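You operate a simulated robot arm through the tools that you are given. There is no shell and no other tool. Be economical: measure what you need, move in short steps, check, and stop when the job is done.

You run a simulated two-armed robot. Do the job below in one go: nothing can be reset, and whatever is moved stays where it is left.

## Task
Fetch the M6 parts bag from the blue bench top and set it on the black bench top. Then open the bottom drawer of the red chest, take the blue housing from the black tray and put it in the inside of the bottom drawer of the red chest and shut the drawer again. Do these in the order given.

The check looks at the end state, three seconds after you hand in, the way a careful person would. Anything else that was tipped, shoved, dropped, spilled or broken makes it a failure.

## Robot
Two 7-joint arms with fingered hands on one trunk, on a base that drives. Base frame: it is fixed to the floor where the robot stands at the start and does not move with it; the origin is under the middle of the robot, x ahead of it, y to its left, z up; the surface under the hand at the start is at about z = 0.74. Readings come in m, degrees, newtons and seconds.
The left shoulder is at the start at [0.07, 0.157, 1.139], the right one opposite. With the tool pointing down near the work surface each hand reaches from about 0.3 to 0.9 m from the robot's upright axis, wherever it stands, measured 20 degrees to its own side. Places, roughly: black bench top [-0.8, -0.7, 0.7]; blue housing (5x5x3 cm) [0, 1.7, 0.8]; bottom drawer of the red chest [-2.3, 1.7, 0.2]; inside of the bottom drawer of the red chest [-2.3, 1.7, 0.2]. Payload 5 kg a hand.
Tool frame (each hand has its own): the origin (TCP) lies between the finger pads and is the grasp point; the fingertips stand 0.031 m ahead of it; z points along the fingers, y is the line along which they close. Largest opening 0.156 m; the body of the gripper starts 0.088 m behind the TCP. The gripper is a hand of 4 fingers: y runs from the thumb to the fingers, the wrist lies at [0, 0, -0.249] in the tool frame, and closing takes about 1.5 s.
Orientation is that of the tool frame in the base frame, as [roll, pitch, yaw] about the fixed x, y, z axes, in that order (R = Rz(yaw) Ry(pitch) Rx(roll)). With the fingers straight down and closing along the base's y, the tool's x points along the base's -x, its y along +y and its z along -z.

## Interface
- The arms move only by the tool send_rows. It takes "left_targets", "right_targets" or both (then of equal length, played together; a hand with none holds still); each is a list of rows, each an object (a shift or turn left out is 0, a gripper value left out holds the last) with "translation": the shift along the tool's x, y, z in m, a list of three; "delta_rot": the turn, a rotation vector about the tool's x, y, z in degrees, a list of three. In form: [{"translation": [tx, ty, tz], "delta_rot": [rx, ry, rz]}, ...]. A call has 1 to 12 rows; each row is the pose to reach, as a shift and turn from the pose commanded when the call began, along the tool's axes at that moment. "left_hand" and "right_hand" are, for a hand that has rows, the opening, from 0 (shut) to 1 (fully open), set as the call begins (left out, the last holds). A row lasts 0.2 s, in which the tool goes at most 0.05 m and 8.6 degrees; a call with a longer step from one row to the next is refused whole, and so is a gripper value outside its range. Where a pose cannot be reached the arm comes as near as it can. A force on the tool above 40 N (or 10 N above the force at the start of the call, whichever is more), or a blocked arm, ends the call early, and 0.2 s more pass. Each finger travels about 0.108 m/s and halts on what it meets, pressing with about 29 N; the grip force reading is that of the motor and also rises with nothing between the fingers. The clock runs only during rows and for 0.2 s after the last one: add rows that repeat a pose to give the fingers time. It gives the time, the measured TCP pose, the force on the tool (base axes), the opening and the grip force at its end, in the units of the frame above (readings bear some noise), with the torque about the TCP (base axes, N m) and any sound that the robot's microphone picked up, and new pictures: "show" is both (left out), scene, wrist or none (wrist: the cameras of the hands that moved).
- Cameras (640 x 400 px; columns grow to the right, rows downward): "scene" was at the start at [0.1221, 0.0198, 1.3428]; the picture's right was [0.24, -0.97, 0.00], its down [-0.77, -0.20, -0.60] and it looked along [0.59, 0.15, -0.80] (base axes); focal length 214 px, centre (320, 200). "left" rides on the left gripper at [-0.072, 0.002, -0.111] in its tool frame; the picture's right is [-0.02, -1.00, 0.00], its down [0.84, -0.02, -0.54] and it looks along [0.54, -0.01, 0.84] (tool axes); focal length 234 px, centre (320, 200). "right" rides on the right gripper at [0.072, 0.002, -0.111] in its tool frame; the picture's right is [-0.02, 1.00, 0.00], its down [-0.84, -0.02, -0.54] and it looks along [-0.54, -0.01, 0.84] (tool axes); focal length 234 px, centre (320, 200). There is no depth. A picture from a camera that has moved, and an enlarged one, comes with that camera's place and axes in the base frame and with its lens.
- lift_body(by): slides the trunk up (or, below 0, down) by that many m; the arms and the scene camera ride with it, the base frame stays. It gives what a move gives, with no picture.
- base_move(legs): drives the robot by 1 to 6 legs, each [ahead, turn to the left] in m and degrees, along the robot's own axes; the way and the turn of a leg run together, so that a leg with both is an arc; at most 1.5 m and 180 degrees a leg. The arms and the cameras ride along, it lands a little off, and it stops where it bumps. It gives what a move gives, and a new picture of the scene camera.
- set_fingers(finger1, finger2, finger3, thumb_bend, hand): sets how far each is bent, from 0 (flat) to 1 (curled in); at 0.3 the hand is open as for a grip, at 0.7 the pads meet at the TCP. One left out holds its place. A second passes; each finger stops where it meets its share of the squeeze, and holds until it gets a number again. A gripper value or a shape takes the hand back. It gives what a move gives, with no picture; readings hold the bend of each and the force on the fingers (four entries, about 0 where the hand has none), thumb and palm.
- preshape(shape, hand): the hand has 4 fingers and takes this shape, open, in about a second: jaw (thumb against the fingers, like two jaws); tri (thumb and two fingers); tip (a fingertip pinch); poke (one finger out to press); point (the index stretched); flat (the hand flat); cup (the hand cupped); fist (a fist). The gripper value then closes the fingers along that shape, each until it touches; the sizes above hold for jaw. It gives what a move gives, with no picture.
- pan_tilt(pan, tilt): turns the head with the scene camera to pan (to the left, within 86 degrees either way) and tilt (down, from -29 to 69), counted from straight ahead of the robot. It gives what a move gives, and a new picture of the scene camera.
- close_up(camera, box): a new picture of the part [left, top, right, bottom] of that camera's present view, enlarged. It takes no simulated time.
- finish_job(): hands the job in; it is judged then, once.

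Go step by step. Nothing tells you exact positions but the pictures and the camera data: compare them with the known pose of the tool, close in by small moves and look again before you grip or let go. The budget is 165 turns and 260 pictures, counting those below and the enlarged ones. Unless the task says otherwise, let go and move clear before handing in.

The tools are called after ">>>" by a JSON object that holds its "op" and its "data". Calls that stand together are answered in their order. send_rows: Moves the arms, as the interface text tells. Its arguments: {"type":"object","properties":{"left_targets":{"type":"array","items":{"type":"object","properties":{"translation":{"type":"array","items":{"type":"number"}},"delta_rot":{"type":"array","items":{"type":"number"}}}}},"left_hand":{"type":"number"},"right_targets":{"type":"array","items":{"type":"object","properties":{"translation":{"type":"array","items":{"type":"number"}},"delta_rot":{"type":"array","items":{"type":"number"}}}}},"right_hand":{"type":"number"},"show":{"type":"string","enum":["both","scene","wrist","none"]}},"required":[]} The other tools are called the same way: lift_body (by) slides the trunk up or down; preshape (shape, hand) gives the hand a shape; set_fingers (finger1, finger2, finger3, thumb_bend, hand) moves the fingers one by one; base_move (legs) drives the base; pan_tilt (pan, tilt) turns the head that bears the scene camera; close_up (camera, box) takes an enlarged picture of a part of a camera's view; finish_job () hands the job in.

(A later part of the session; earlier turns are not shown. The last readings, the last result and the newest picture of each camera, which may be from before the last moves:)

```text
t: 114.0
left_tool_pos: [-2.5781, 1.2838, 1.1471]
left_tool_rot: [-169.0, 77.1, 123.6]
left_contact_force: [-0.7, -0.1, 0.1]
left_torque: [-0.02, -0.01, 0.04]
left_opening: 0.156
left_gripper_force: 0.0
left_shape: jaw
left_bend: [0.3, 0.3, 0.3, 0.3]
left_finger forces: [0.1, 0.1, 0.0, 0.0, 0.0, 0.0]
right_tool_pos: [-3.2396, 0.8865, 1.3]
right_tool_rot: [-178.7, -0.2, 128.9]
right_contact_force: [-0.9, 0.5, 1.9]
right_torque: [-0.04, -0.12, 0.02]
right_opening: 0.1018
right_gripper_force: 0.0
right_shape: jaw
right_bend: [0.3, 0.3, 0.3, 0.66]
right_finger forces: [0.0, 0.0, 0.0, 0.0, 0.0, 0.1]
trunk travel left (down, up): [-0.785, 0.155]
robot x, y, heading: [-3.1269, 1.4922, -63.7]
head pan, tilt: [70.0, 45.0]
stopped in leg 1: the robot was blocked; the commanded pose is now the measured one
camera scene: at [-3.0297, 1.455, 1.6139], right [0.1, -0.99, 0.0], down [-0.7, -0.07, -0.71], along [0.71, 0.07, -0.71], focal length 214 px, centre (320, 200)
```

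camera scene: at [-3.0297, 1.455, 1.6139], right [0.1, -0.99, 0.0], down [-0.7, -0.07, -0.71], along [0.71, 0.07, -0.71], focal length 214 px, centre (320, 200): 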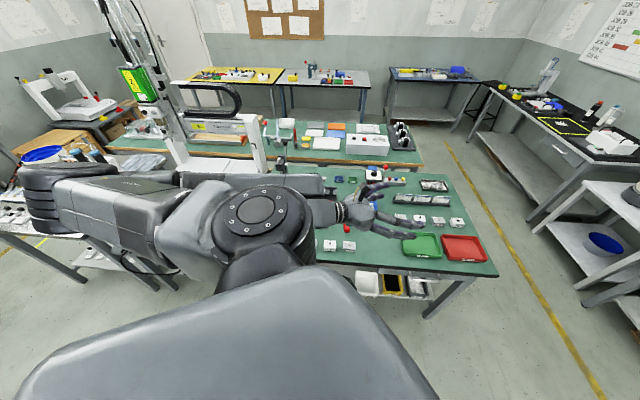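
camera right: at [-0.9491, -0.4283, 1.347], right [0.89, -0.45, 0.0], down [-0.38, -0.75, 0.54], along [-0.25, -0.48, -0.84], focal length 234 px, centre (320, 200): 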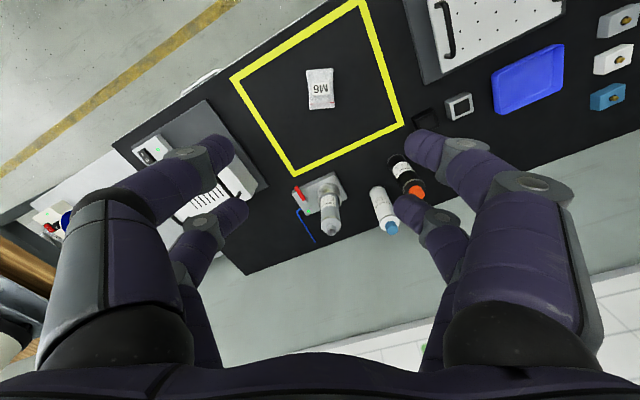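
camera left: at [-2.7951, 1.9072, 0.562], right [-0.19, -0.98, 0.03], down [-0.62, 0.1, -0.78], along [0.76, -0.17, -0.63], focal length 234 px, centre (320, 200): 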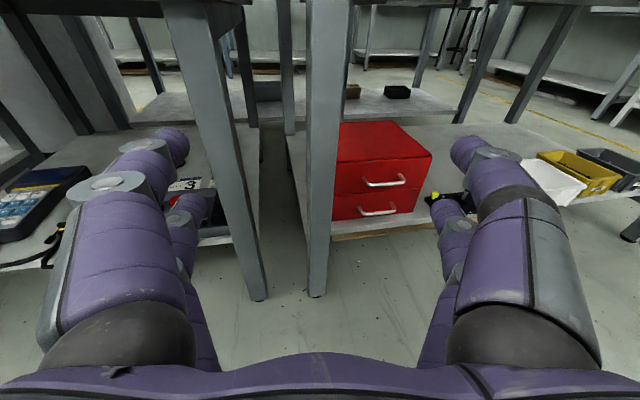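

Blocked again, so something near the base is in the way. I'll look on the right and rear.

>>> {"op": "pan_tilt", "data": {"pan": -86, "tilt": 45}}

>>> {"op": "pan_tilt", "data": {"pan": -40, "tilt": 65}}

```text
t: 116.4
left_tool_pos: [-2.576, 1.283, 1.1467]
left_tool_rot: [-168.5, 76.8, 123.9]
left_contact_force: [-1.5, -0.3, 0.1]
left_torque: [-0.01, -0.01, -0.02]
left_opening: 0.156
left_gripper_force: 0.0
left_shape: jaw
left_bend: [0.3, 0.3, 0.3, 0.3]
left_finger forces: [0.0, 0.0, 0.0, 0.1, 0.0, 0.0]
right_tool_pos: [-3.2363, 0.8848, 1.2969]
right_tool_rot: [-178.8, -0.5, 129.0]
right_contact_force: [0.0, 0.7, 0.3]
right_torque: [0.01, -0.02, -0.03]
right_opening: 0.1013
right_gripper_force: 0.1
right_shape: jaw
right_bend: [0.3, 0.3, 0.3, 0.66]
right_finger forces: [0.0, 0.0, 0.1, 0.0, 0.0, 0.1]
trunk travel left (down, up): [-0.785, 0.155]
robot x, y, heading: [-3.1309, 1.4837, -64.1]
head pan, tilt: [-85.9, 45.0]
camera scene: at [-3.177, 1.4041, 1.6135], right [-0.5, 0.87, 0.0], down [0.61, 0.35, -0.71], along [-0.61, -0.35, -0.71], focal length 214 px, centre (320, 200)
```

scene: 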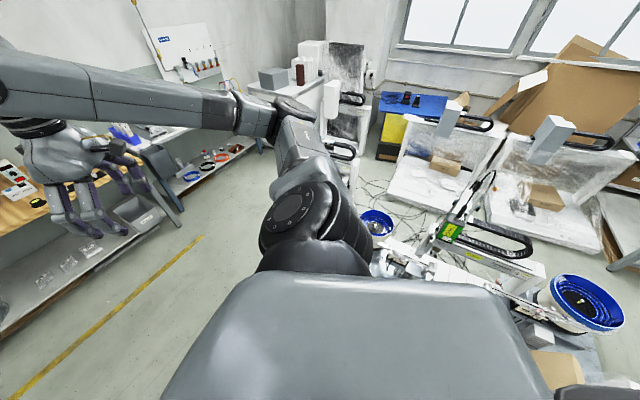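

```text
t: 117.5
left_tool_pos: [-2.5747, 1.2825, 1.1448]
left_tool_rot: [-168.7, 76.9, 124.1]
left_contact_force: [-0.2, -1.1, -0.2]
left_torque: [0.01, -0.04, 0.02]
left_opening: 0.1559
left_gripper_force: 0.0
left_shape: jaw
left_bend: [0.3, 0.3, 0.3, 0.3]
left_finger forces: [0.0, 0.0, 0.0, 0.0, 0.0, 0.0]
right_tool_pos: [-3.2364, 0.8848, 1.2967]
right_tool_rot: [-178.8, -0.6, 129.0]
right_contact_force: [0.4, -0.1, 0.4]
right_torque: [0.02, 0.02, -0.01]
right_opening: 0.1016
right_gripper_force: 0.0
right_shape: jaw
right_bend: [0.3, 0.3, 0.3, 0.66]
right_finger forces: [0.0, 0.1, 0.0, 0.1, 0.1, 0.1]
trunk travel left (down, up): [-0.785, 0.155]
robot x, y, heading: [-3.1279, 1.4874, -64.1]
head pan, tilt: [-40.0, 65.0]
camera scene: at [-3.1214, 1.3859, 1.5885], right [-0.97, 0.24, 0.0], down [0.22, 0.88, -0.42], along [-0.1, -0.41, -0.91], focal length 214 px, centre (320, 200)
```

scene: 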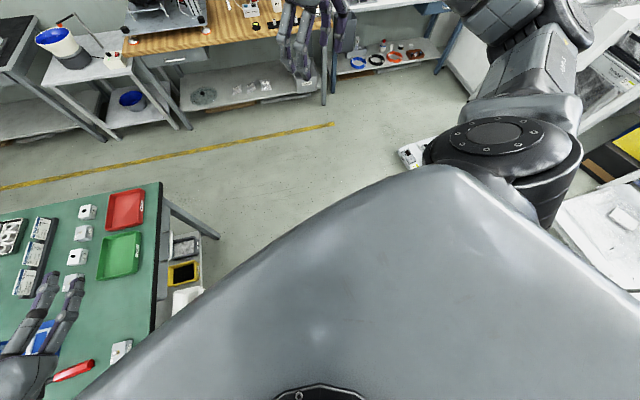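

>>> {"op": "pan_tilt", "data": {"pan": -86, "tilt": 62}}

>>> {"op": "pan_tilt", "data": {"pan": 86, "tilt": 62}}

```text
t: 118.6
left_tool_pos: [-2.5758, 1.2819, 1.146]
left_tool_rot: [-168.6, 76.9, 123.9]
left_contact_force: [-1.0, 0.0, -0.1]
left_torque: [-0.01, -0.01, 0.0]
left_opening: 0.1558
left_gripper_force: 0.1
left_shape: jaw
left_bend: [0.3, 0.3, 0.3, 0.3]
left_finger forces: [0.0, 0.0, 0.0, 0.1, 0.0, 0.1]
right_tool_pos: [-3.2356, 0.8838, 1.2983]
right_tool_rot: [-178.8, -0.5, 129.0]
right_contact_force: [0.3, 0.4, 0.8]
right_torque: [0.02, 0.0, 0.0]
right_opening: 0.1016
right_gripper_force: 0.1
right_shape: jaw
right_bend: [0.3, 0.3, 0.3, 0.66]
right_finger forces: [0.1, 0.1, 0.0, 0.1, 0.1, 0.1]
trunk travel left (down, up): [-0.785, 0.155]
robot x, y, heading: [-3.126, 1.4891, -64.1]
head pan, tilt: [-85.9, 62.0]
camera scene: at [-3.1622, 1.4126, 1.5917], right [-0.5, 0.87, 0.0], down [0.76, 0.44, -0.47], along [-0.41, -0.23, -0.88], focal length 214 px, centre (320, 200)
```

scene: 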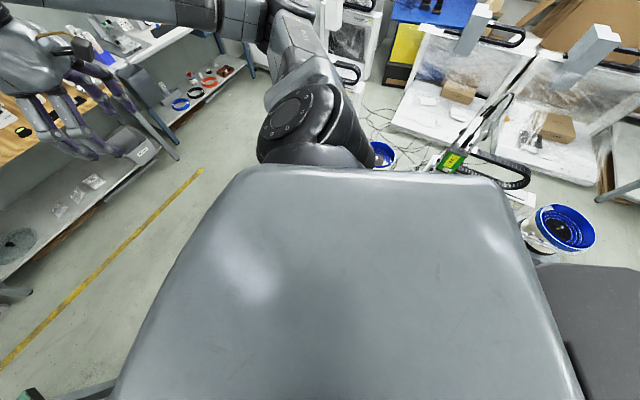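

```text
t: 121.2
left_tool_pos: [-2.5749, 1.2826, 1.1447]
left_tool_rot: [-168.5, 76.9, 124.1]
left_contact_force: [0.1, 0.9, -0.4]
left_torque: [-0.01, 0.02, 0.01]
left_opening: 0.1562
left_gripper_force: 0.1
left_shape: jaw
left_bend: [0.3, 0.3, 0.3, 0.3]
left_finger forces: [0.0, 0.1, 0.0, 0.1, 0.0, 0.0]
right_tool_pos: [-3.236, 0.8861, 1.2972]
right_tool_rot: [-178.9, -0.6, 128.9]
right_contact_force: [-0.1, 1.1, -1.1]
right_torque: [0.01, 0.0, 0.02]
right_opening: 0.1015
right_gripper_force: 0.1
right_shape: jaw
right_bend: [0.3, 0.3, 0.3, 0.66]
right_finger forces: [0.1, 0.0, 0.0, 0.1, 0.0, 0.0]
trunk travel left (down, up): [-0.785, 0.155]
robot x, y, heading: [-3.1294, 1.4885, -64.2]
head pan, tilt: [85.9, 62.0]
camera scene: at [-3.0467, 1.4687, 1.5917], right [0.37, -0.93, 0.0], down [-0.82, -0.33, -0.47], along [0.44, 0.17, -0.88], focal length 214 px, centre (320, 200)
```

scene: 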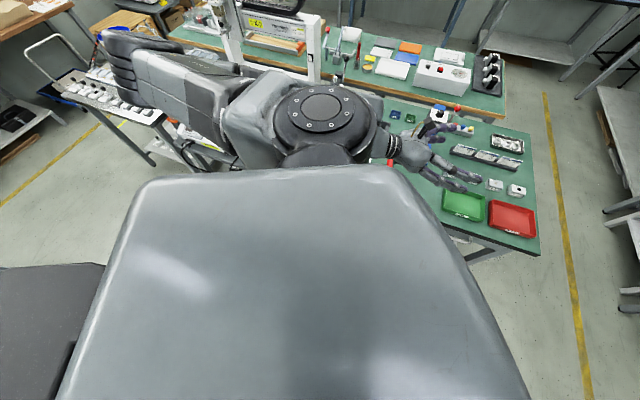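

The likeliest snag is the floor plate touching the right of the base. I'll turn back right, which worked before, and reverse away from it, then approach again further from it.

>>> {"op": "base_move", "data": {"legs": [[0, -36], [-0.3, 0]]}}

>>> {"op": "pan_tilt", "data": {"pan": -25, "tilt": 50}}

```text
t: 125.0
left_tool_pos: [-2.748, 1.2962, 1.1444]
left_tool_rot: [-168.5, 76.9, 88.1]
left_contact_force: [0.5, -1.5, -1.1]
left_torque: [0.0, 0.01, 0.04]
left_opening: 0.156
left_gripper_force: 0.2
left_shape: jaw
left_bend: [0.3, 0.3, 0.3, 0.3]
left_finger forces: [0.0, 0.0, 0.0, 0.0, 0.1, 0.0]
right_tool_pos: [-3.5162, 1.3606, 1.2958]
right_tool_rot: [-178.8, -0.6, 93.2]
right_contact_force: [-0.5, -0.4, -0.2]
right_torque: [0.03, -0.02, 0.02]
right_opening: 0.1016
right_gripper_force: 0.1
right_shape: jaw
right_bend: [0.3, 0.3, 0.3, 0.66]
right_finger forces: [0.0, 0.0, 0.0, 0.0, 0.0, 0.0]
trunk travel left (down, up): [-0.785, 0.155]
robot x, y, heading: [-3.0769, 1.7863, -99.8]
head pan, tilt: [85.9, 62.0]
camera scene: at [-3.0231, 1.7225, 1.5916], right [-0.24, -0.97, 0.0], down [-0.86, 0.22, -0.47], along [0.46, -0.11, -0.88], focal length 214 px, centre (320, 200)
```

scene: 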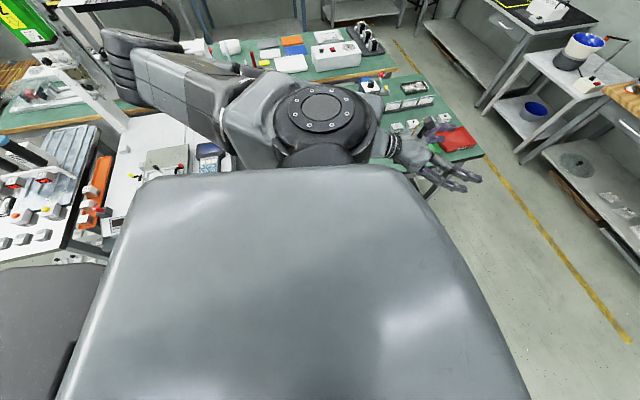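

```text
t: 126.9
left_tool_pos: [-2.7484, 1.2977, 1.1451]
left_tool_rot: [-168.6, 77.0, 88.2]
left_contact_force: [0.2, 1.7, 0.8]
left_torque: [0.0, -0.01, 0.0]
left_opening: 0.156
left_gripper_force: 0.0
left_shape: jaw
left_bend: [0.3, 0.3, 0.3, 0.3]
left_finger forces: [0.0, 0.0, 0.0, 0.0, 0.0, 0.0]
right_tool_pos: [-3.5154, 1.3615, 1.2976]
right_tool_rot: [-178.8, -0.5, 93.3]
right_contact_force: [-0.9, -0.2, -0.5]
right_torque: [0.01, 0.03, -0.01]
right_opening: 0.1016
right_gripper_force: 0.0
right_shape: jaw
right_bend: [0.3, 0.3, 0.3, 0.66]
right_finger forces: [0.1, 0.1, 0.1, 0.0, 0.0, 0.0]
trunk travel left (down, up): [-0.785, 0.155]
robot x, y, heading: [-3.0753, 1.7857, -100.0]
head pan, tilt: [-25.0, 50.0]
camera scene: at [-3.1294, 1.6772, 1.6066], right [-0.82, 0.57, 0.0], down [0.44, 0.63, -0.64], along [-0.37, -0.53, -0.77], focal length 214 px, centre (320, 200)
```

scene: 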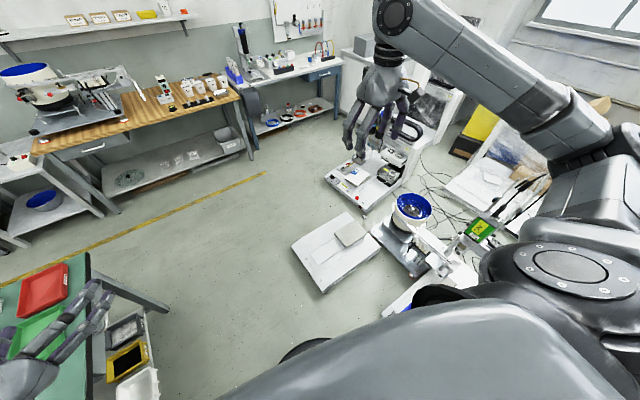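

The plate hasn't moved. I'll re-approach a little further from it and then turn to face the table.

>>> {"op": "base_move", "data": {"legs": [[0, 20], [0.48, 0], [0, 80]]}}

```text
t: 134.3
left_tool_pos: [-2.5708, 1.7304, 1.1456]
left_tool_rot: [-168.7, 76.9, -170.9]
left_contact_force: [-0.1, 0.0, 0.4]
left_torque: [-0.01, 0.02, -0.02]
left_opening: 0.1562
left_gripper_force: 0.1
left_shape: jaw
left_bend: [0.3, 0.3, 0.3, 0.3]
left_finger forces: [0.0, 0.0, 0.0, 0.0, 0.1, 0.0]
right_tool_pos: [-2.4864, 0.9654, 1.2972]
right_tool_rot: [-178.8, -0.6, -165.7]
right_contact_force: [1.0, -0.4, 0.2]
right_torque: [-0.03, -0.01, -0.04]
right_opening: 0.1016
right_gripper_force: 0.1
right_shape: jaw
right_bend: [0.3, 0.3, 0.3, 0.66]
right_finger forces: [0.0, 0.1, 0.0, 0.0, 0.0, 0.0]
trunk travel left (down, up): [-0.785, 0.155]
robot x, y, heading: [-2.989, 1.3155, 0.8]
head pan, tilt: [-25.0, 50.0]
camera scene: at [-2.8693, 1.2856, 1.6066], right [-0.41, -0.91, 0.0], down [-0.7, 0.31, -0.64], along [0.59, -0.26, -0.77], focal length 214 px, centre (320, 200)
```

scene: 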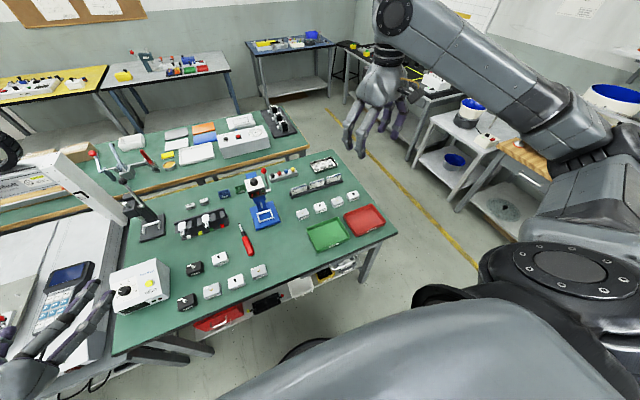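

I'm now well placed at (-2.99, 1.32), heading 0. I'll draw both hands back and roll the left hand so its fingers close vertically, which suits the horizontal handle.

>>> {"op": "send_rows", "data": {"left_targets": [{"translation": [0, 0, -0.01], "delta_rot": [-1, -0.7, 7.66]}, {"translation": [0, 0, -0.02], "delta_rot": [-2, -1.4, 15.3]}, {"translation": [0, 0, -0.03], "delta_rot": [-3, -2.1, 23]}, {"translation": [0, 0, -0.04], "delta_rot": [-4, -2.8, 30.6]}, {"translation": [0, 0, -0.05], "delta_rot": [-5, -3.5, 38.3]}, {"translation": [0, 0, -0.06], "delta_rot": [-6, -4.2, 46]}, {"translation": [0, 0, -0.07], "delta_rot": [-7, -5, 53.6]}, {"translation": [0, 0, -0.08], "delta_rot": [-8, -5.7, 61.3]}, {"translation": [0, 0, -0.09], "delta_rot": [-9, -6.4, 68.9]}, {"translation": [0, 0, -0.1], "delta_rot": [-10, -7.1, 76.6]}, {"translation": [0, 0, -0.1], "delta_rot": [-11, -7.8, 84.2]}, {"translation": [0, 0, -0.1], "delta_rot": [-11.9, -8.5, 91.9]}], "right_targets": [{"translation": [0.025, -0.002, 0]}, {"translation": [0.05, -0.005, 0]}, {"translation": [0.075, -0.007, 0]}, {"translation": [0.1, -0.01, 0]}, {"translation": [0.125, -0.012, 0]}, {"translation": [0.15, -0.014, 0]}, {"translation": [0.175, -0.017, 0]}, {"translation": [0.2, -0.019, 0]}, {"translation": [0.225, -0.021, 0]}, {"translation": [0.25, -0.023, 0]}, {"translation": [0.275, -0.026, 0]}, {"translation": [0.296, -0.028, 0]}], "show": "wrist"}}

>>> {"op": "pan_tilt", "data": {"pan": 30, "tilt": 50}}

```text
t: 136.9
left_tool_pos: [-2.665, 1.7497, 1.1663]
left_tool_rot: [89.8, 0.2, 89.2]
left_contact_force: [-0.3, 0.1, 0.1]
left_torque: [0.02, -0.01, 0.01]
left_opening: 0.156
left_gripper_force: 0.0
left_shape: jaw
left_bend: [0.3, 0.3, 0.3, 0.3]
left_finger forces: [0.1, 0.1, 0.1, 0.1, 0.0, 0.0]
left hand out of reach, approached as far as the arm can: row 1, 2, 3, 12
right_tool_pos: [-2.733, 0.8292, 1.3335]
right_tool_rot: [-178.9, -0.5, -165.7]
right_contact_force: [0.2, -0.6, -0.2]
right_torque: [0.01, 0.02, -0.01]
right_opening: 0.1015
right_gripper_force: 0.0
right_shape: jaw
right_bend: [0.3, 0.3, 0.3, 0.66]
right_finger forces: [0.0, 0.0, 0.0, 0.0, 0.0, 0.1]
right hand out of reach, approached as far as the arm can: row 7, 8, 9, 10, 11, 12
trunk travel left (down, up): [-0.785, 0.155]
robot x, y, heading: [-2.9919, 1.3149, 1.0]
head pan, tilt: [-25.0, 50.0]
camera right: at [-2.8023, 0.8154, 1.4441], right [-0.22, 0.97, -0.02], down [0.82, 0.2, 0.54], along [0.53, 0.1, -0.84], focal length 234 px, centre (320, 200)
camera left: at [-2.7764, 1.6804, 1.1667], right [0.0, -0.03, -1.0], down [-0.53, 0.85, -0.02], along [0.85, 0.53, -0.01], focal length 234 px, centre (320, 200)
```

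right: 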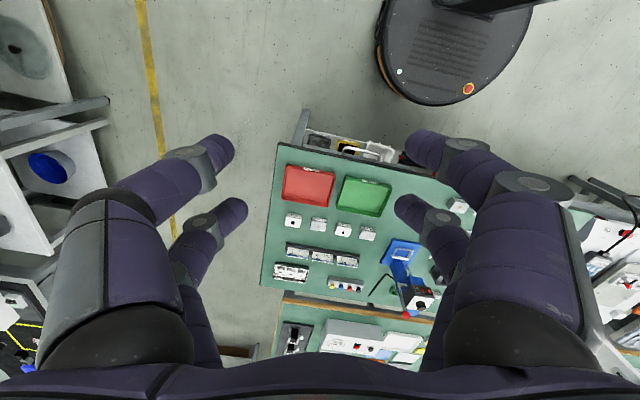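
left: 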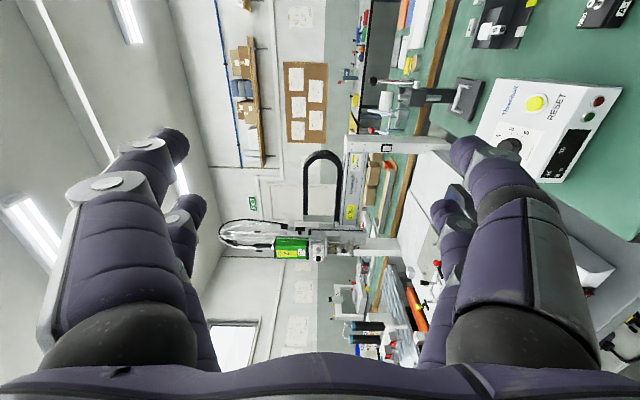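

```text
t: 138.1
left_tool_pos: [-2.6641, 1.7503, 1.1636]
left_tool_rot: [89.9, 0.5, 89.3]
left_contact_force: [0.4, 0.6, -0.4]
left_torque: [-0.01, 0.0, -0.01]
left_opening: 0.156
left_gripper_force: 0.1
left_shape: jaw
left_bend: [0.3, 0.3, 0.3, 0.3]
left_finger forces: [0.0, 0.0, 0.1, 0.0, 0.0, 0.0]
right_tool_pos: [-2.7306, 0.8306, 1.3328]
right_tool_rot: [-178.9, -0.7, -165.6]
right_contact_force: [-0.1, -0.4, 0.0]
right_torque: [0.01, 0.0, 0.01]
right_opening: 0.1014
right_gripper_force: 0.0
right_shape: jaw
right_bend: [0.3, 0.3, 0.3, 0.66]
right_finger forces: [0.0, 0.0, 0.1, 0.1, 0.1, 0.1]
trunk travel left (down, up): [-0.785, 0.155]
robot x, y, heading: [-2.9873, 1.3157, 1.1]
head pan, tilt: [30.0, 50.0]
camera scene: at [-2.8739, 1.3564, 1.6066], right [0.52, -0.86, 0.0], down [-0.66, -0.39, -0.64], along [0.55, 0.33, -0.77], focal length 214 px, centre (320, 200)
```

scene: 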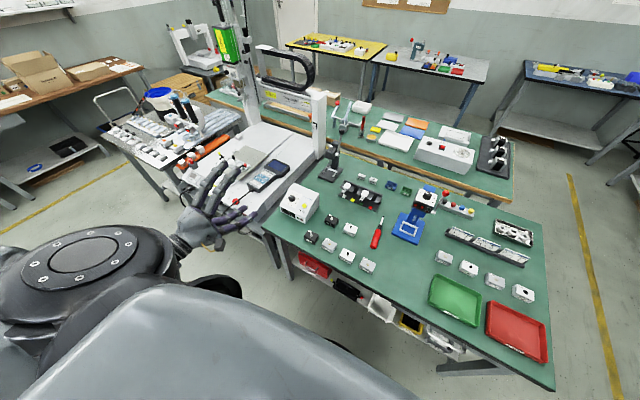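

The left hand now points forward with a vertical grip. I'll lower the trunk in two steps and check.

>>> {"op": "lift_body", "data": {"by": -0.4}}

>>> {"op": "lift_body", "data": {"by": -0.36}}

>>> {"op": "pan_tilt", "data": {"pan": 35, "tilt": 50}}

>>> {"op": "close_up", "data": {"camera": "left", "box": [0, 0, 640, 400]}}

```text
t: 141.9
left_tool_pos: [-2.6646, 1.7508, 0.7654]
left_tool_rot: [90.1, 0.4, 89.3]
left_contact_force: [0.9, 0.2, -1.0]
left_torque: [0.07, 0.02, 0.04]
left_opening: 0.1561
left_gripper_force: 0.1
left_shape: jaw
left_bend: [0.3, 0.3, 0.3, 0.3]
left_finger forces: [0.0, 0.0, 0.0, 0.0, 0.0, 0.1]
right_tool_pos: [-2.7319, 0.8309, 0.9334]
right_tool_rot: [-178.8, -0.7, -165.6]
right_contact_force: [-0.4, -0.2, -0.1]
right_torque: [0.02, -0.01, 0.02]
right_opening: 0.1013
right_gripper_force: 0.1
right_shape: jaw
right_bend: [0.3, 0.3, 0.3, 0.66]
right_finger forces: [0.0, 0.0, 0.1, 0.1, 0.1, 0.0]
trunk travel left (down, up): [-0.385, 0.555]
robot x, y, heading: [-2.9921, 1.3161, 1.1]
head pan, tilt: [30.0, 50.0]
```

```text
t: 145.4
left_tool_pos: [-2.6649, 1.7511, 0.4036]
left_tool_rot: [90.0, 0.3, 89.4]
left_contact_force: [-0.4, 0.1, 0.0]
left_torque: [0.01, 0.0, 0.02]
left_opening: 0.156
left_gripper_force: 0.0
left_shape: jaw
left_bend: [0.3, 0.3, 0.3, 0.3]
left_finger forces: [0.1, 0.0, 0.0, 0.0, 0.1, 0.1]
right_tool_pos: [-2.7309, 0.8314, 0.5725]
right_tool_rot: [-178.9, -0.6, -165.7]
right_contact_force: [0.2, -0.1, 0.3]
right_torque: [0.04, -0.02, -0.01]
right_opening: 0.1014
right_gripper_force: 0.0
right_shape: jaw
right_bend: [0.3, 0.3, 0.3, 0.66]
right_finger forces: [0.0, 0.0, 0.0, 0.0, 0.0, 0.1]
trunk travel left (down, up): [-0.025, 0.915]
robot x, y, heading: [-2.9883, 1.3177, 1.3]
head pan, tilt: [30.0, 50.0]
```

```text
t: 146.1
left_tool_pos: [-2.664, 1.7506, 0.404]
left_tool_rot: [89.9, 0.4, 89.4]
left_contact_force: [-0.3, -0.2, -0.5]
left_torque: [0.0, -0.03, 0.01]
left_opening: 0.1563
left_gripper_force: 0.1
left_shape: jaw
left_bend: [0.3, 0.3, 0.3, 0.3]
left_finger forces: [0.0, 0.0, 0.1, 0.0, 0.0, 0.0]
right_tool_pos: [-2.731, 0.8296, 0.5738]
right_tool_rot: [-178.8, -0.6, -165.8]
right_contact_force: [0.8, 0.1, 0.3]
right_torque: [0.01, 0.0, -0.02]
right_opening: 0.1015
right_gripper_force: 0.0
right_shape: jaw
right_bend: [0.3, 0.3, 0.3, 0.66]
right_finger forces: [0.1, 0.0, 0.0, 0.1, 0.0, 0.1]
trunk travel left (down, up): [-0.025, 0.915]
robot x, y, heading: [-2.9902, 1.3135, 1.0]
head pan, tilt: [35.0, 50.0]
camera scene: at [-2.8775, 1.3623, 0.8466], right [0.59, -0.81, 0.0], down [-0.62, -0.45, -0.64], along [0.52, 0.38, -0.77], focal length 214 px, centre (320, 200)
```

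scene: 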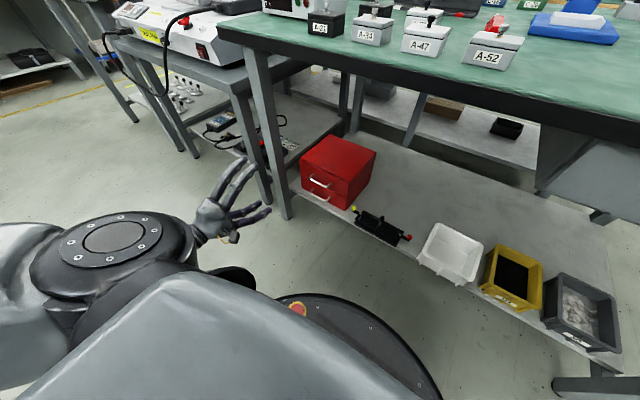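

```text
1.00 times, centred on (320, 200) of left (not enlarged: the box is as wide or as high as the picture)
camera zoom: at [-2.775, 1.6816, 0.4061], right [0.0, -0.03, -1.0], down [-0.53, 0.85, -0.03], along [0.85, 0.53, -0.02], focal length 234 px, centre (320, 200)
```

zoom: 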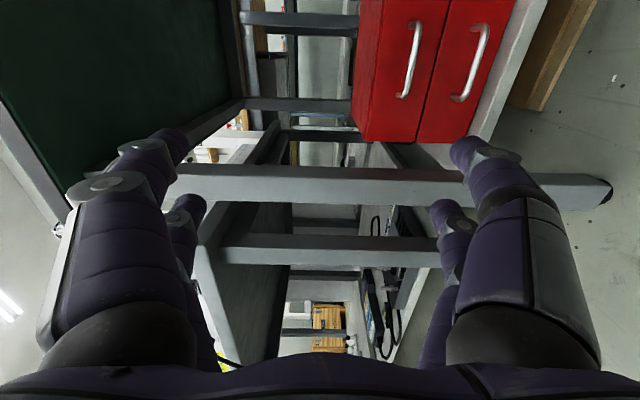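

>>> {"op": "close_up", "data": {"camera": "scene", "box": [270, 120, 398, 200]}}

>>> {"op": "close_up", "data": {"camera": "left", "box": [340, 0, 564, 140]}}

```text
5.00 times, centred on (334, 160) of scene
camera zoom: at [-2.8775, 1.3623, 0.8466], right [0.59, -0.81, 0.0], down [-0.62, -0.45, -0.64], along [0.52, 0.38, -0.77], focal length 1072 px, centre (250, 400)
```

zoom: 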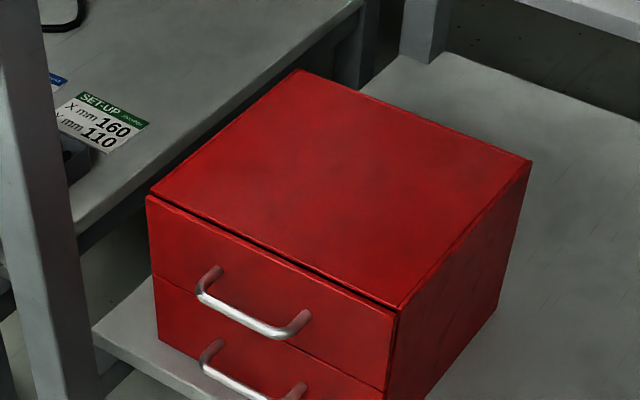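

```text
2.86 times, centred on (452, 70) of left
camera zoom: at [-2.775, 1.6816, 0.4061], right [0.0, -0.03, -1.0], down [-0.53, 0.85, -0.03], along [0.85, 0.53, -0.02], focal length 669 px, centre (-57, 571)
```

zoom: 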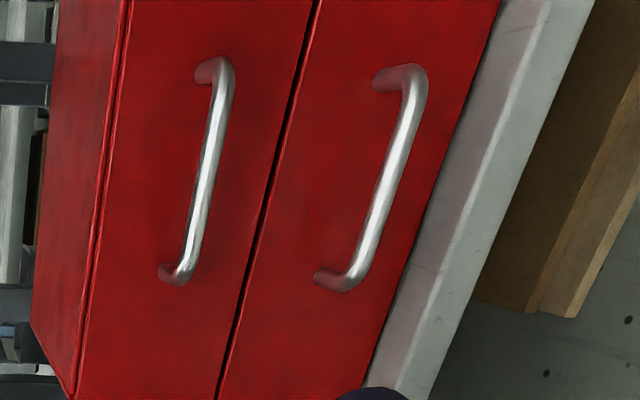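

Triangulating both views puts the bottom handle bar at about (-2.443, 1.685, 0.214), with the shelf at z ≈ 0.17. I'll pinch the handle by its two ends, so the hand rolls back level in front of it.

>>> {"op": "send_rows", "data": {"left_targets": [{"translation": [-0.006, -0.01, 0], "delta_rot": [0, 0, -8.2]}, {"translation": [-0.012, -0.02, 0], "delta_rot": [0, 0, -16.4]}, {"translation": [-0.018, -0.03, 0], "delta_rot": [0, 0, -24.5]}, {"translation": [-0.024, -0.04, 0], "delta_rot": [0, 0, -32.7]}, {"translation": [-0.03, -0.05, 0], "delta_rot": [0, 0, -40.9]}, {"translation": [-0.036, -0.06, 0], "delta_rot": [0, 0, -49.1]}, {"translation": [-0.042, -0.07, 0], "delta_rot": [0, 0, -57.3]}, {"translation": [-0.048, -0.08, 0], "delta_rot": [0, 0, -65.5]}, {"translation": [-0.054, -0.09, 0], "delta_rot": [0, 0, -73.6]}, {"translation": [-0.06, -0.1, 0], "delta_rot": [0, 0, -81.8]}, {"translation": [-0.065, -0.105, 0], "delta_rot": [0, 0, -89.5]}, {"translation": [-0.065, -0.105, 0], "delta_rot": [0, 0, -89.5]}], "left_hand": 0.7}}

```text
t: 148.7
left_tool_pos: [-2.6654, 1.6876, 0.2987]
left_tool_rot: [-53.0, 90.0, -53.8]
left_contact_force: [0.5, -0.5, -0.3]
left_torque: [0.01, -0.01, 0.02]
left_opening: 0.1096
left_gripper_force: 0.1
left_shape: jaw
left_bend: [0.28, 0.28, 0.28, 0.59]
left_finger forces: [0.0, 0.0, 0.0, 0.0, 0.0, 0.1]
right_tool_pos: [-2.731, 0.831, 0.5727]
right_tool_rot: [-178.9, -0.6, -165.8]
right_contact_force: [-0.1, -0.1, 0.0]
right_torque: [-0.03, 0.02, 0.02]
right_opening: 0.1014
right_gripper_force: 0.1
right_shape: jaw
right_bend: [0.3, 0.3, 0.3, 0.66]
right_finger forces: [0.1, 0.1, 0.0, 0.0, 0.1, 0.0]
trunk travel left (down, up): [-0.025, 0.915]
robot x, y, heading: [-2.9894, 1.3136, 1.1]
head pan, tilt: [35.0, 50.0]
camera scene: at [-2.8775, 1.3624, 0.8466], right [0.59, -0.81, 0.0], down [-0.62, -0.45, -0.64], along [0.52, 0.38, -0.77], focal length 214 px, centre (320, 200)
camera left: at [-2.775, 1.6903, 0.3706], right [-0.01, -1.0, 0.02], down [-0.54, -0.01, -0.84], along [0.84, -0.02, -0.54], focal length 234 px, centre (320, 200)
```

scene: 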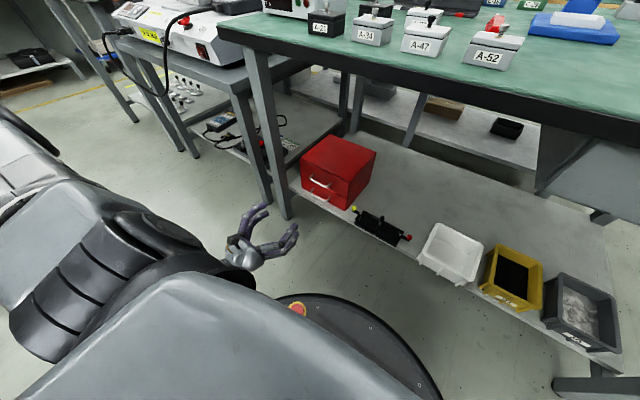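
left: 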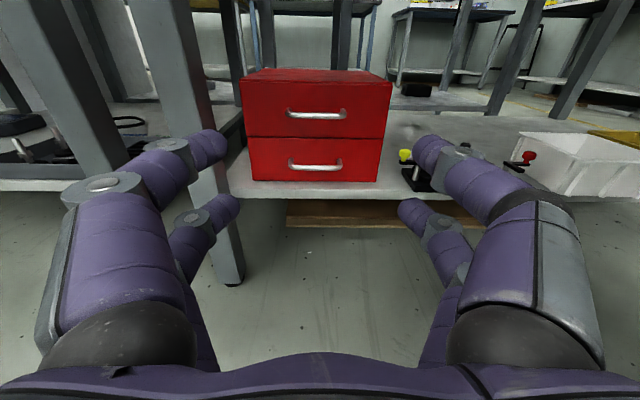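

>>> {"op": "send_rows", "data": {"left_targets": [{"translation": [0.03, 0, 0.03]}, {"translation": [0.06, 0, 0.06]}, {"translation": [0.06, 0, 0.1]}, {"translation": [0.06, 0, 0.14]}, {"translation": [0.06, 0, 0.14]}], "left_hand": 0.76}}

>>> {"op": "close_up", "data": {"camera": "scene", "box": [230, 120, 390, 220]}}

```text
t: 149.9
left_tool_pos: [-2.5235, 1.6856, 0.2404]
left_tool_rot: [-93.3, 90.0, -94.0]
left_contact_force: [-0.6, -0.2, -0.3]
left_torque: [-0.01, -0.02, 0.0]
left_opening: 0.1183
left_gripper_force: 0.1
left_shape: jaw
left_bend: [0.27, 0.27, 0.27, 0.52]
left_finger forces: [0.0, 0.0, 0.0, 0.0, 0.0, 0.1]
right_tool_pos: [-2.7312, 0.8299, 0.5733]
right_tool_rot: [-178.9, -0.5, -165.8]
right_contact_force: [0.8, -0.2, 0.1]
right_torque: [0.01, 0.03, -0.03]
right_opening: 0.1012
right_gripper_force: 0.0
right_shape: jaw
right_bend: [0.3, 0.3, 0.3, 0.66]
right_finger forces: [0.1, 0.0, 0.1, 0.0, 0.0, 0.0]
trunk travel left (down, up): [-0.025, 0.915]
robot x, y, heading: [-2.9924, 1.314, 1.4]
head pan, tilt: [35.0, 50.0]
camera scene: at [-2.8775, 1.3624, 0.8466], right [0.59, -0.81, 0.0], down [-0.62, -0.45, -0.64], along [0.52, 0.38, -0.77], focal length 214 px, centre (320, 200)
camera left: at [-2.6338, 1.6895, 0.3135], right [-0.01, -1.0, 0.02], down [-0.54, -0.01, -0.84], along [0.84, -0.02, -0.54], focal length 234 px, centre (320, 200)
```

scene: 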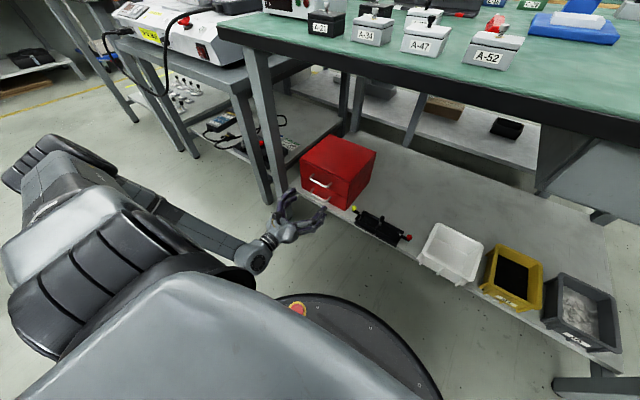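
left: 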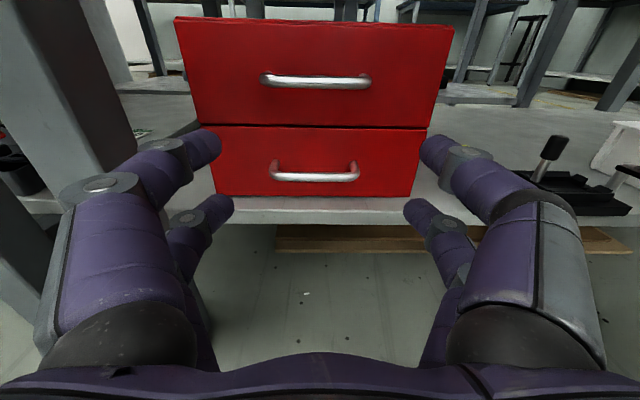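

```text
4.00 times, centred on (310, 170) of scene
camera zoom: at [-2.8775, 1.3624, 0.8466], right [0.59, -0.81, 0.0], down [-0.62, -0.45, -0.64], along [0.52, 0.38, -0.77], focal length 858 px, centre (360, 320)
```

zoom: 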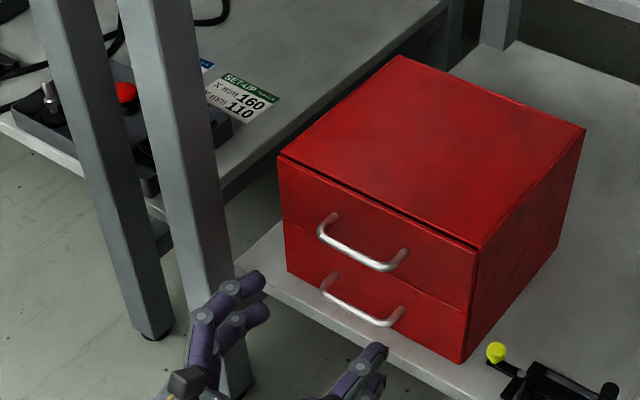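

>>> {"op": "send_rows", "data": {"left_targets": [{"translation": [0, 0.003, 0.03]}, {"translation": [0, 0.003, 0.055]}, {"translation": [0, 0.003, 0.067]}, {"translation": [0, 0.003, 0.067]}], "show": "wrist"}}

>>> {"op": "close_up", "data": {"camera": "scene", "box": [250, 130, 378, 210]}}

```text
t: 150.9
left_tool_pos: [-2.4572, 1.6864, 0.2394]
left_tool_rot: [90.3, 89.8, 89.5]
left_contact_force: [0.6, 0.8, 0.6]
left_torque: [0.01, 0.01, 0.02]
left_opening: 0.118
left_gripper_force: 0.0
left_shape: jaw
left_bend: [0.27, 0.27, 0.26, 0.52]
left_finger forces: [0.0, 0.0, 0.0, 0.0, 0.1, 0.1]
right_tool_pos: [-2.7306, 0.8298, 0.5724]
right_tool_rot: [-178.9, -0.7, -165.6]
right_contact_force: [-0.2, 0.2, -0.2]
right_torque: [-0.02, 0.04, -0.01]
right_opening: 0.1017
right_gripper_force: 0.0
right_shape: jaw
right_bend: [0.3, 0.3, 0.3, 0.66]
right_finger forces: [0.1, 0.0, 0.0, 0.1, 0.1, 0.1]
trunk travel left (down, up): [-0.025, 0.915]
robot x, y, heading: [-2.9877, 1.3143, 1.0]
head pan, tilt: [35.0, 50.0]
camera left: at [-2.5664, 1.6902, 0.3114], right [-0.01, -1.0, 0.02], down [-0.54, -0.01, -0.84], along [0.84, -0.02, -0.54], focal length 234 px, centre (320, 200)
```

left: 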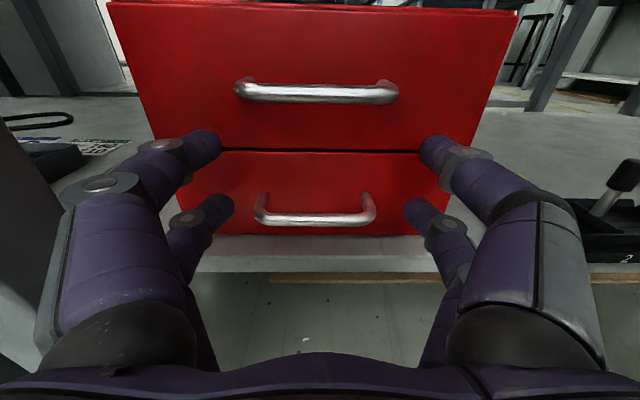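

```text
5.00 times, centred on (314, 170) of scene
camera zoom: at [-2.8775, 1.3624, 0.8466], right [0.59, -0.81, 0.0], down [-0.62, -0.45, -0.64], along [0.52, 0.38, -0.77], focal length 1072 px, centre (350, 350)
```

zoom: 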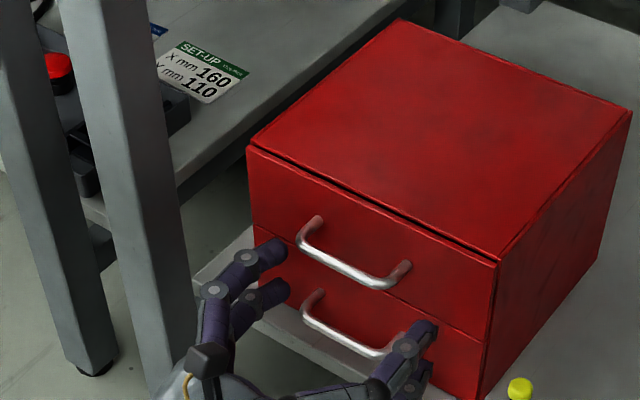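

>>> {"op": "send_rows", "data": {"left_targets": [{"translation": [0, 0.001, 0.006]}, {"translation": [0, 0.001, 0.006]}], "show": "none"}}

>>> {"op": "send_rows", "data": {"left_targets": [{}, {}, {}, {}, {}, {}, {}], "left_hand": 0.0, "show": "wrist"}}

```text
t: 151.5
left_tool_pos: [-2.4502, 1.6873, 0.2387]
left_tool_rot: [90.9, 89.9, 90.0]
left_contact_force: [0.2, 0.1, -0.4]
left_torque: [0.0, 0.04, 0.0]
left_opening: 0.1183
left_gripper_force: 0.0
left_shape: jaw
left_bend: [0.27, 0.27, 0.26, 0.52]
left_finger forces: [0.0, 0.0, 0.1, 0.1, 0.0, 0.1]
right_tool_pos: [-2.7309, 0.8309, 0.5729]
right_tool_rot: [-178.8, -0.6, -165.7]
right_contact_force: [0.5, 0.1, 0.1]
right_torque: [-0.02, 0.0, -0.01]
right_opening: 0.1014
right_gripper_force: 0.1
right_shape: jaw
right_bend: [0.3, 0.3, 0.3, 0.66]
right_finger forces: [0.1, 0.0, 0.0, 0.0, 0.1, 0.0]
trunk travel left (down, up): [-0.025, 0.915]
robot x, y, heading: [-2.9882, 1.3193, 0.8]
head pan, tilt: [35.0, 50.0]
```

```text
t: 153.1
left_tool_pos: [-2.4514, 1.6873, 0.2419]
left_tool_rot: [38.0, 89.8, 37.2]
left_contact_force: [0.7, -1.3, 8.3]
left_torque: [0.0, -0.18, 0.05]
left_opening: 0.0163
left_gripper_force: 28.9
left_shape: jaw
left_bend: [0.7, 0.73, 0.73, 0.7]
left_finger forces: [0.1, 24.2, 24.5, 0.0, 0.1, 0.0]
right_tool_pos: [-2.7318, 0.8292, 0.573]
right_tool_rot: [-178.9, -0.6, -165.7]
right_contact_force: [-0.5, -0.2, -0.3]
right_torque: [0.02, 0.03, 0.02]
right_opening: 0.1013
right_gripper_force: 0.0
right_shape: jaw
right_bend: [0.3, 0.3, 0.3, 0.66]
right_finger forces: [0.0, 0.1, 0.0, 0.1, 0.1, 0.0]
trunk travel left (down, up): [-0.025, 0.915]
robot x, y, heading: [-2.9911, 1.3125, 0.8]
head pan, tilt: [35.0, 50.0]
camera left: at [-2.5604, 1.6907, 0.3123], right [-0.01, -1.0, 0.02], down [-0.54, -0.01, -0.84], along [0.84, -0.02, -0.54], focal length 234 px, centre (320, 200)
```

left: 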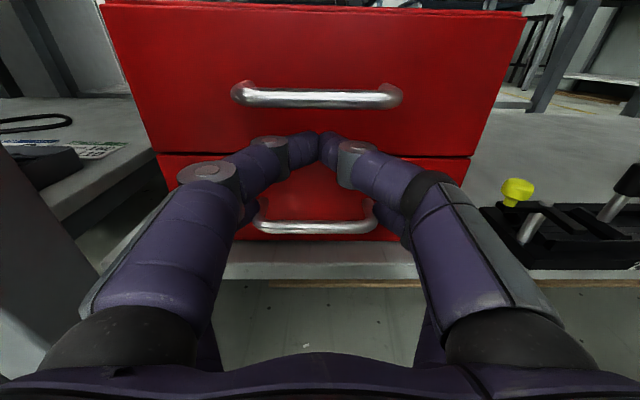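

>>> {"op": "send_rows", "data": {"left_targets": [{"translation": [0, 0, -0.01]}, {"translation": [0, 0, -0.02]}, {"translation": [0, 0, -0.03]}, {"translation": [0, 0, -0.04]}, {"translation": [0, 0, -0.04]}], "show": "wrist"}}

>>> {"op": "close_up", "data": {"camera": "scene", "box": [250, 130, 378, 210]}}

```text
t: 154.3
left_tool_pos: [-2.4906, 1.6878, 0.2413]
left_tool_rot: [41.8, 89.9, 40.9]
left_contact_force: [0.6, -6.2, 12.1]
left_torque: [-0.24, -0.24, -0.04]
left_opening: 0.0164
left_gripper_force: 29.2
left_shape: jaw
left_bend: [0.7, 0.73, 0.73, 0.7]
left_finger forces: [0.0, 23.8, 30.2, 0.1, 0.0, 0.1]
right_tool_pos: [-2.7316, 0.8304, 0.5728]
right_tool_rot: [-178.9, -0.5, -165.8]
right_contact_force: [-0.3, 0.4, -0.1]
right_torque: [0.0, 0.04, -0.01]
right_opening: 0.1015
right_gripper_force: 0.1
right_shape: jaw
right_bend: [0.3, 0.3, 0.3, 0.66]
right_finger forces: [0.1, 0.0, 0.1, 0.1, 0.0, 0.1]
trunk travel left (down, up): [-0.025, 0.915]
robot x, y, heading: [-2.9928, 1.3196, 1.1]
head pan, tilt: [35.0, 50.0]
camera left: at [-2.6016, 1.6919, 0.3123], right [-0.01, -1.0, 0.02], down [-0.54, -0.01, -0.84], along [0.84, -0.02, -0.54], focal length 234 px, centre (320, 200)
```

left: 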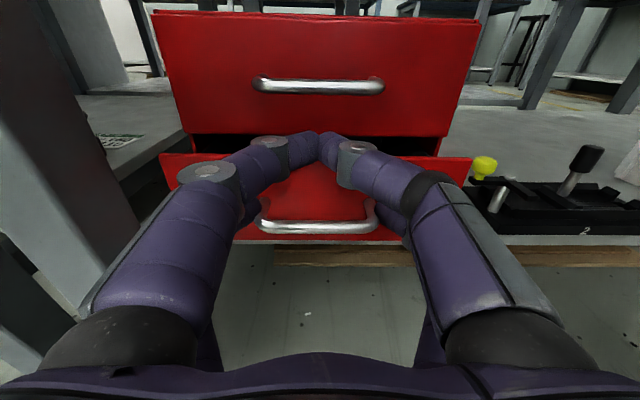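

```text
5.00 times, centred on (314, 170) of scene
camera zoom: at [-2.8781, 1.3618, 0.8467], right [0.59, -0.81, 0.0], down [-0.62, -0.45, -0.64], along [0.52, 0.38, -0.77], focal length 1072 px, centre (350, 350)
```

zoom: 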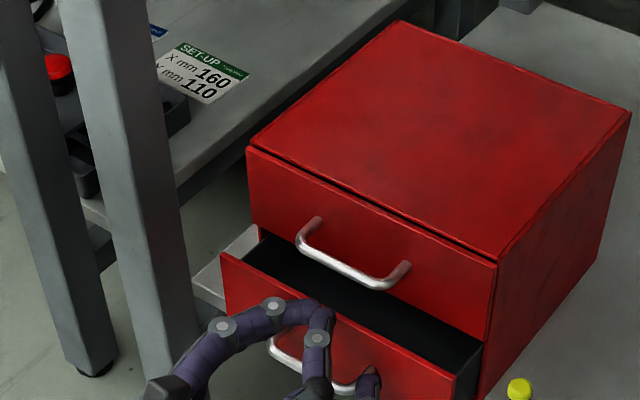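

The drawer is opening smoothly. I'll keep pulling.

>>> {"op": "send_rows", "data": {"left_targets": [{"translation": [0, 0, -0.012]}, {"translation": [0, 0, -0.024]}, {"translation": [0, 0, -0.036]}, {"translation": [0, 0, -0.048]}, {"translation": [0, 0, -0.06]}, {"translation": [0, 0, -0.072]}, {"translation": [0, 0, -0.084]}, {"translation": [0, 0, -0.096]}, {"translation": [0, 0, -0.108]}, {"translation": [0, 0, -0.12]}, {"translation": [0, 0, -0.12]}]}}

```text
t: 156.7
left_tool_pos: [-2.6106, 1.6901, 0.2434]
left_tool_rot: [14.2, 89.5, 13.6]
left_contact_force: [25.0, -5.7, 12.2]
left_torque: [-0.16, -0.97, -0.08]
left_opening: 0.0154
left_gripper_force: 29.2
left_shape: jaw
left_bend: [0.7, 0.73, 0.72, 0.7]
left_finger forces: [0.0, 20.3, 23.4, 0.1, 0.0, 0.0]
right_tool_pos: [-2.729, 0.8299, 0.5726]
right_tool_rot: [-178.8, -0.7, -165.7]
right_contact_force: [0.1, 0.2, -0.7]
right_torque: [0.04, 0.02, 0.01]
right_opening: 0.1014
right_gripper_force: 0.0
right_shape: jaw
right_bend: [0.3, 0.3, 0.3, 0.66]
right_finger forces: [0.0, 0.0, 0.0, 0.0, 0.0, 0.0]
trunk travel left (down, up): [-0.025, 0.915]
robot x, y, heading: [-2.9879, 1.3147, 1.0]
head pan, tilt: [35.0, 50.0]
camera scene: at [-2.8773, 1.3616, 0.8468], right [0.59, -0.81, 0.0], down [-0.62, -0.45, -0.64], along [0.52, 0.38, -0.77], focal length 214 px, centre (320, 200)
camera left: at [-2.7204, 1.6937, 0.3135], right [-0.01, -1.0, 0.02], down [-0.54, -0.01, -0.84], along [0.84, -0.02, -0.54], focal length 234 px, centre (320, 200)
```

scene: 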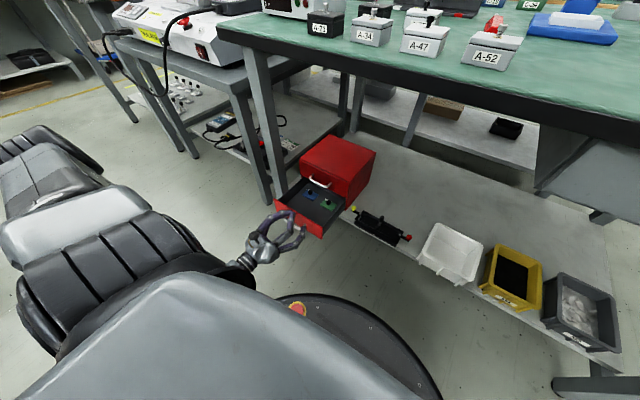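
left: 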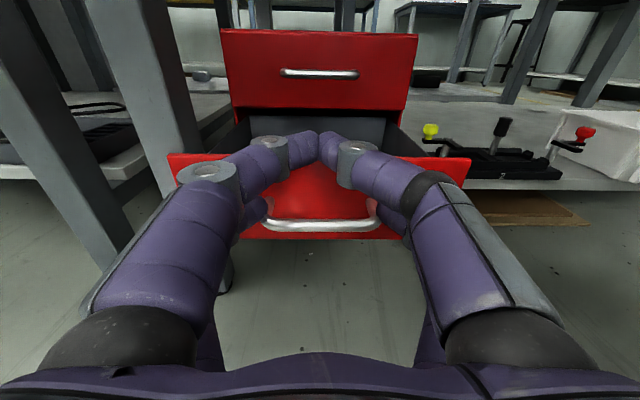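

The drawer has met its stop, about 0.16 m open, and already holds a blue and a green part. I'll release the handle, back away and look inside.

>>> {"op": "send_rows", "data": {"left_targets": [{"translation": [0, 0, 0.003]}, {"translation": [0, 0, 0.003]}, {"translation": [0, 0, 0.003]}, {"translation": [0, 0, 0.003]}, {"translation": [0, 0, 0.003]}, {"translation": [0, 0, 0.003]}, {"translation": [0, 0, 0.003]}], "left_hand": 0.7, "show": "wrist"}}

>>> {"op": "close_up", "data": {"camera": "scene", "box": [250, 140, 378, 220]}}

```text
t: 158.3
left_tool_pos: [-2.6095, 1.6895, 0.2384]
left_tool_rot: [88.3, 89.8, 87.6]
left_contact_force: [-0.5, -0.5, 0.6]
left_torque: [-0.02, -0.01, 0.01]
left_opening: 0.109
left_gripper_force: 0.0
left_shape: jaw
left_bend: [0.28, 0.28, 0.28, 0.59]
left_finger forces: [0.0, 0.0, 0.1, 0.0, 0.1, 0.0]
right_tool_pos: [-2.7302, 0.8301, 0.573]
right_tool_rot: [-178.9, -0.7, -165.7]
right_contact_force: [0.5, 0.6, 0.8]
right_torque: [-0.02, 0.04, 0.01]
right_opening: 0.1014
right_gripper_force: 0.0
right_shape: jaw
right_bend: [0.3, 0.3, 0.3, 0.66]
right_finger forces: [0.0, 0.1, 0.1, 0.1, 0.0, 0.0]
trunk travel left (down, up): [-0.025, 0.915]
robot x, y, heading: [-2.9933, 1.3139, 1.1]
head pan, tilt: [35.0, 50.0]
camera left: at [-2.7188, 1.6928, 0.3108], right [-0.01, -1.0, 0.02], down [-0.54, -0.01, -0.84], along [0.84, -0.02, -0.54], focal length 234 px, centre (320, 200)
```

left: 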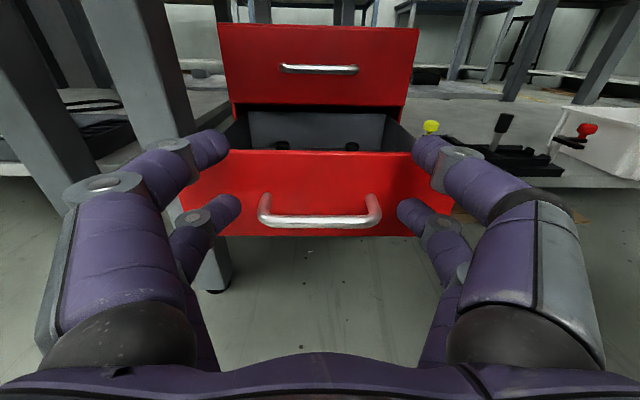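

```text
5.00 times, centred on (314, 180) of scene
camera zoom: at [-2.8775, 1.3623, 0.8466], right [0.59, -0.81, 0.0], down [-0.62, -0.45, -0.64], along [0.52, 0.38, -0.77], focal length 1072 px, centre (350, 300)
```

zoom: 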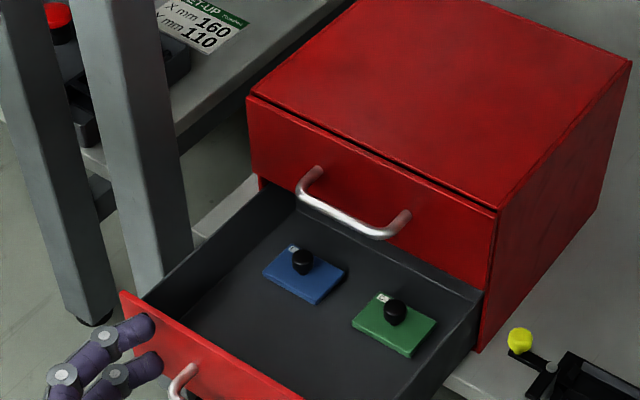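

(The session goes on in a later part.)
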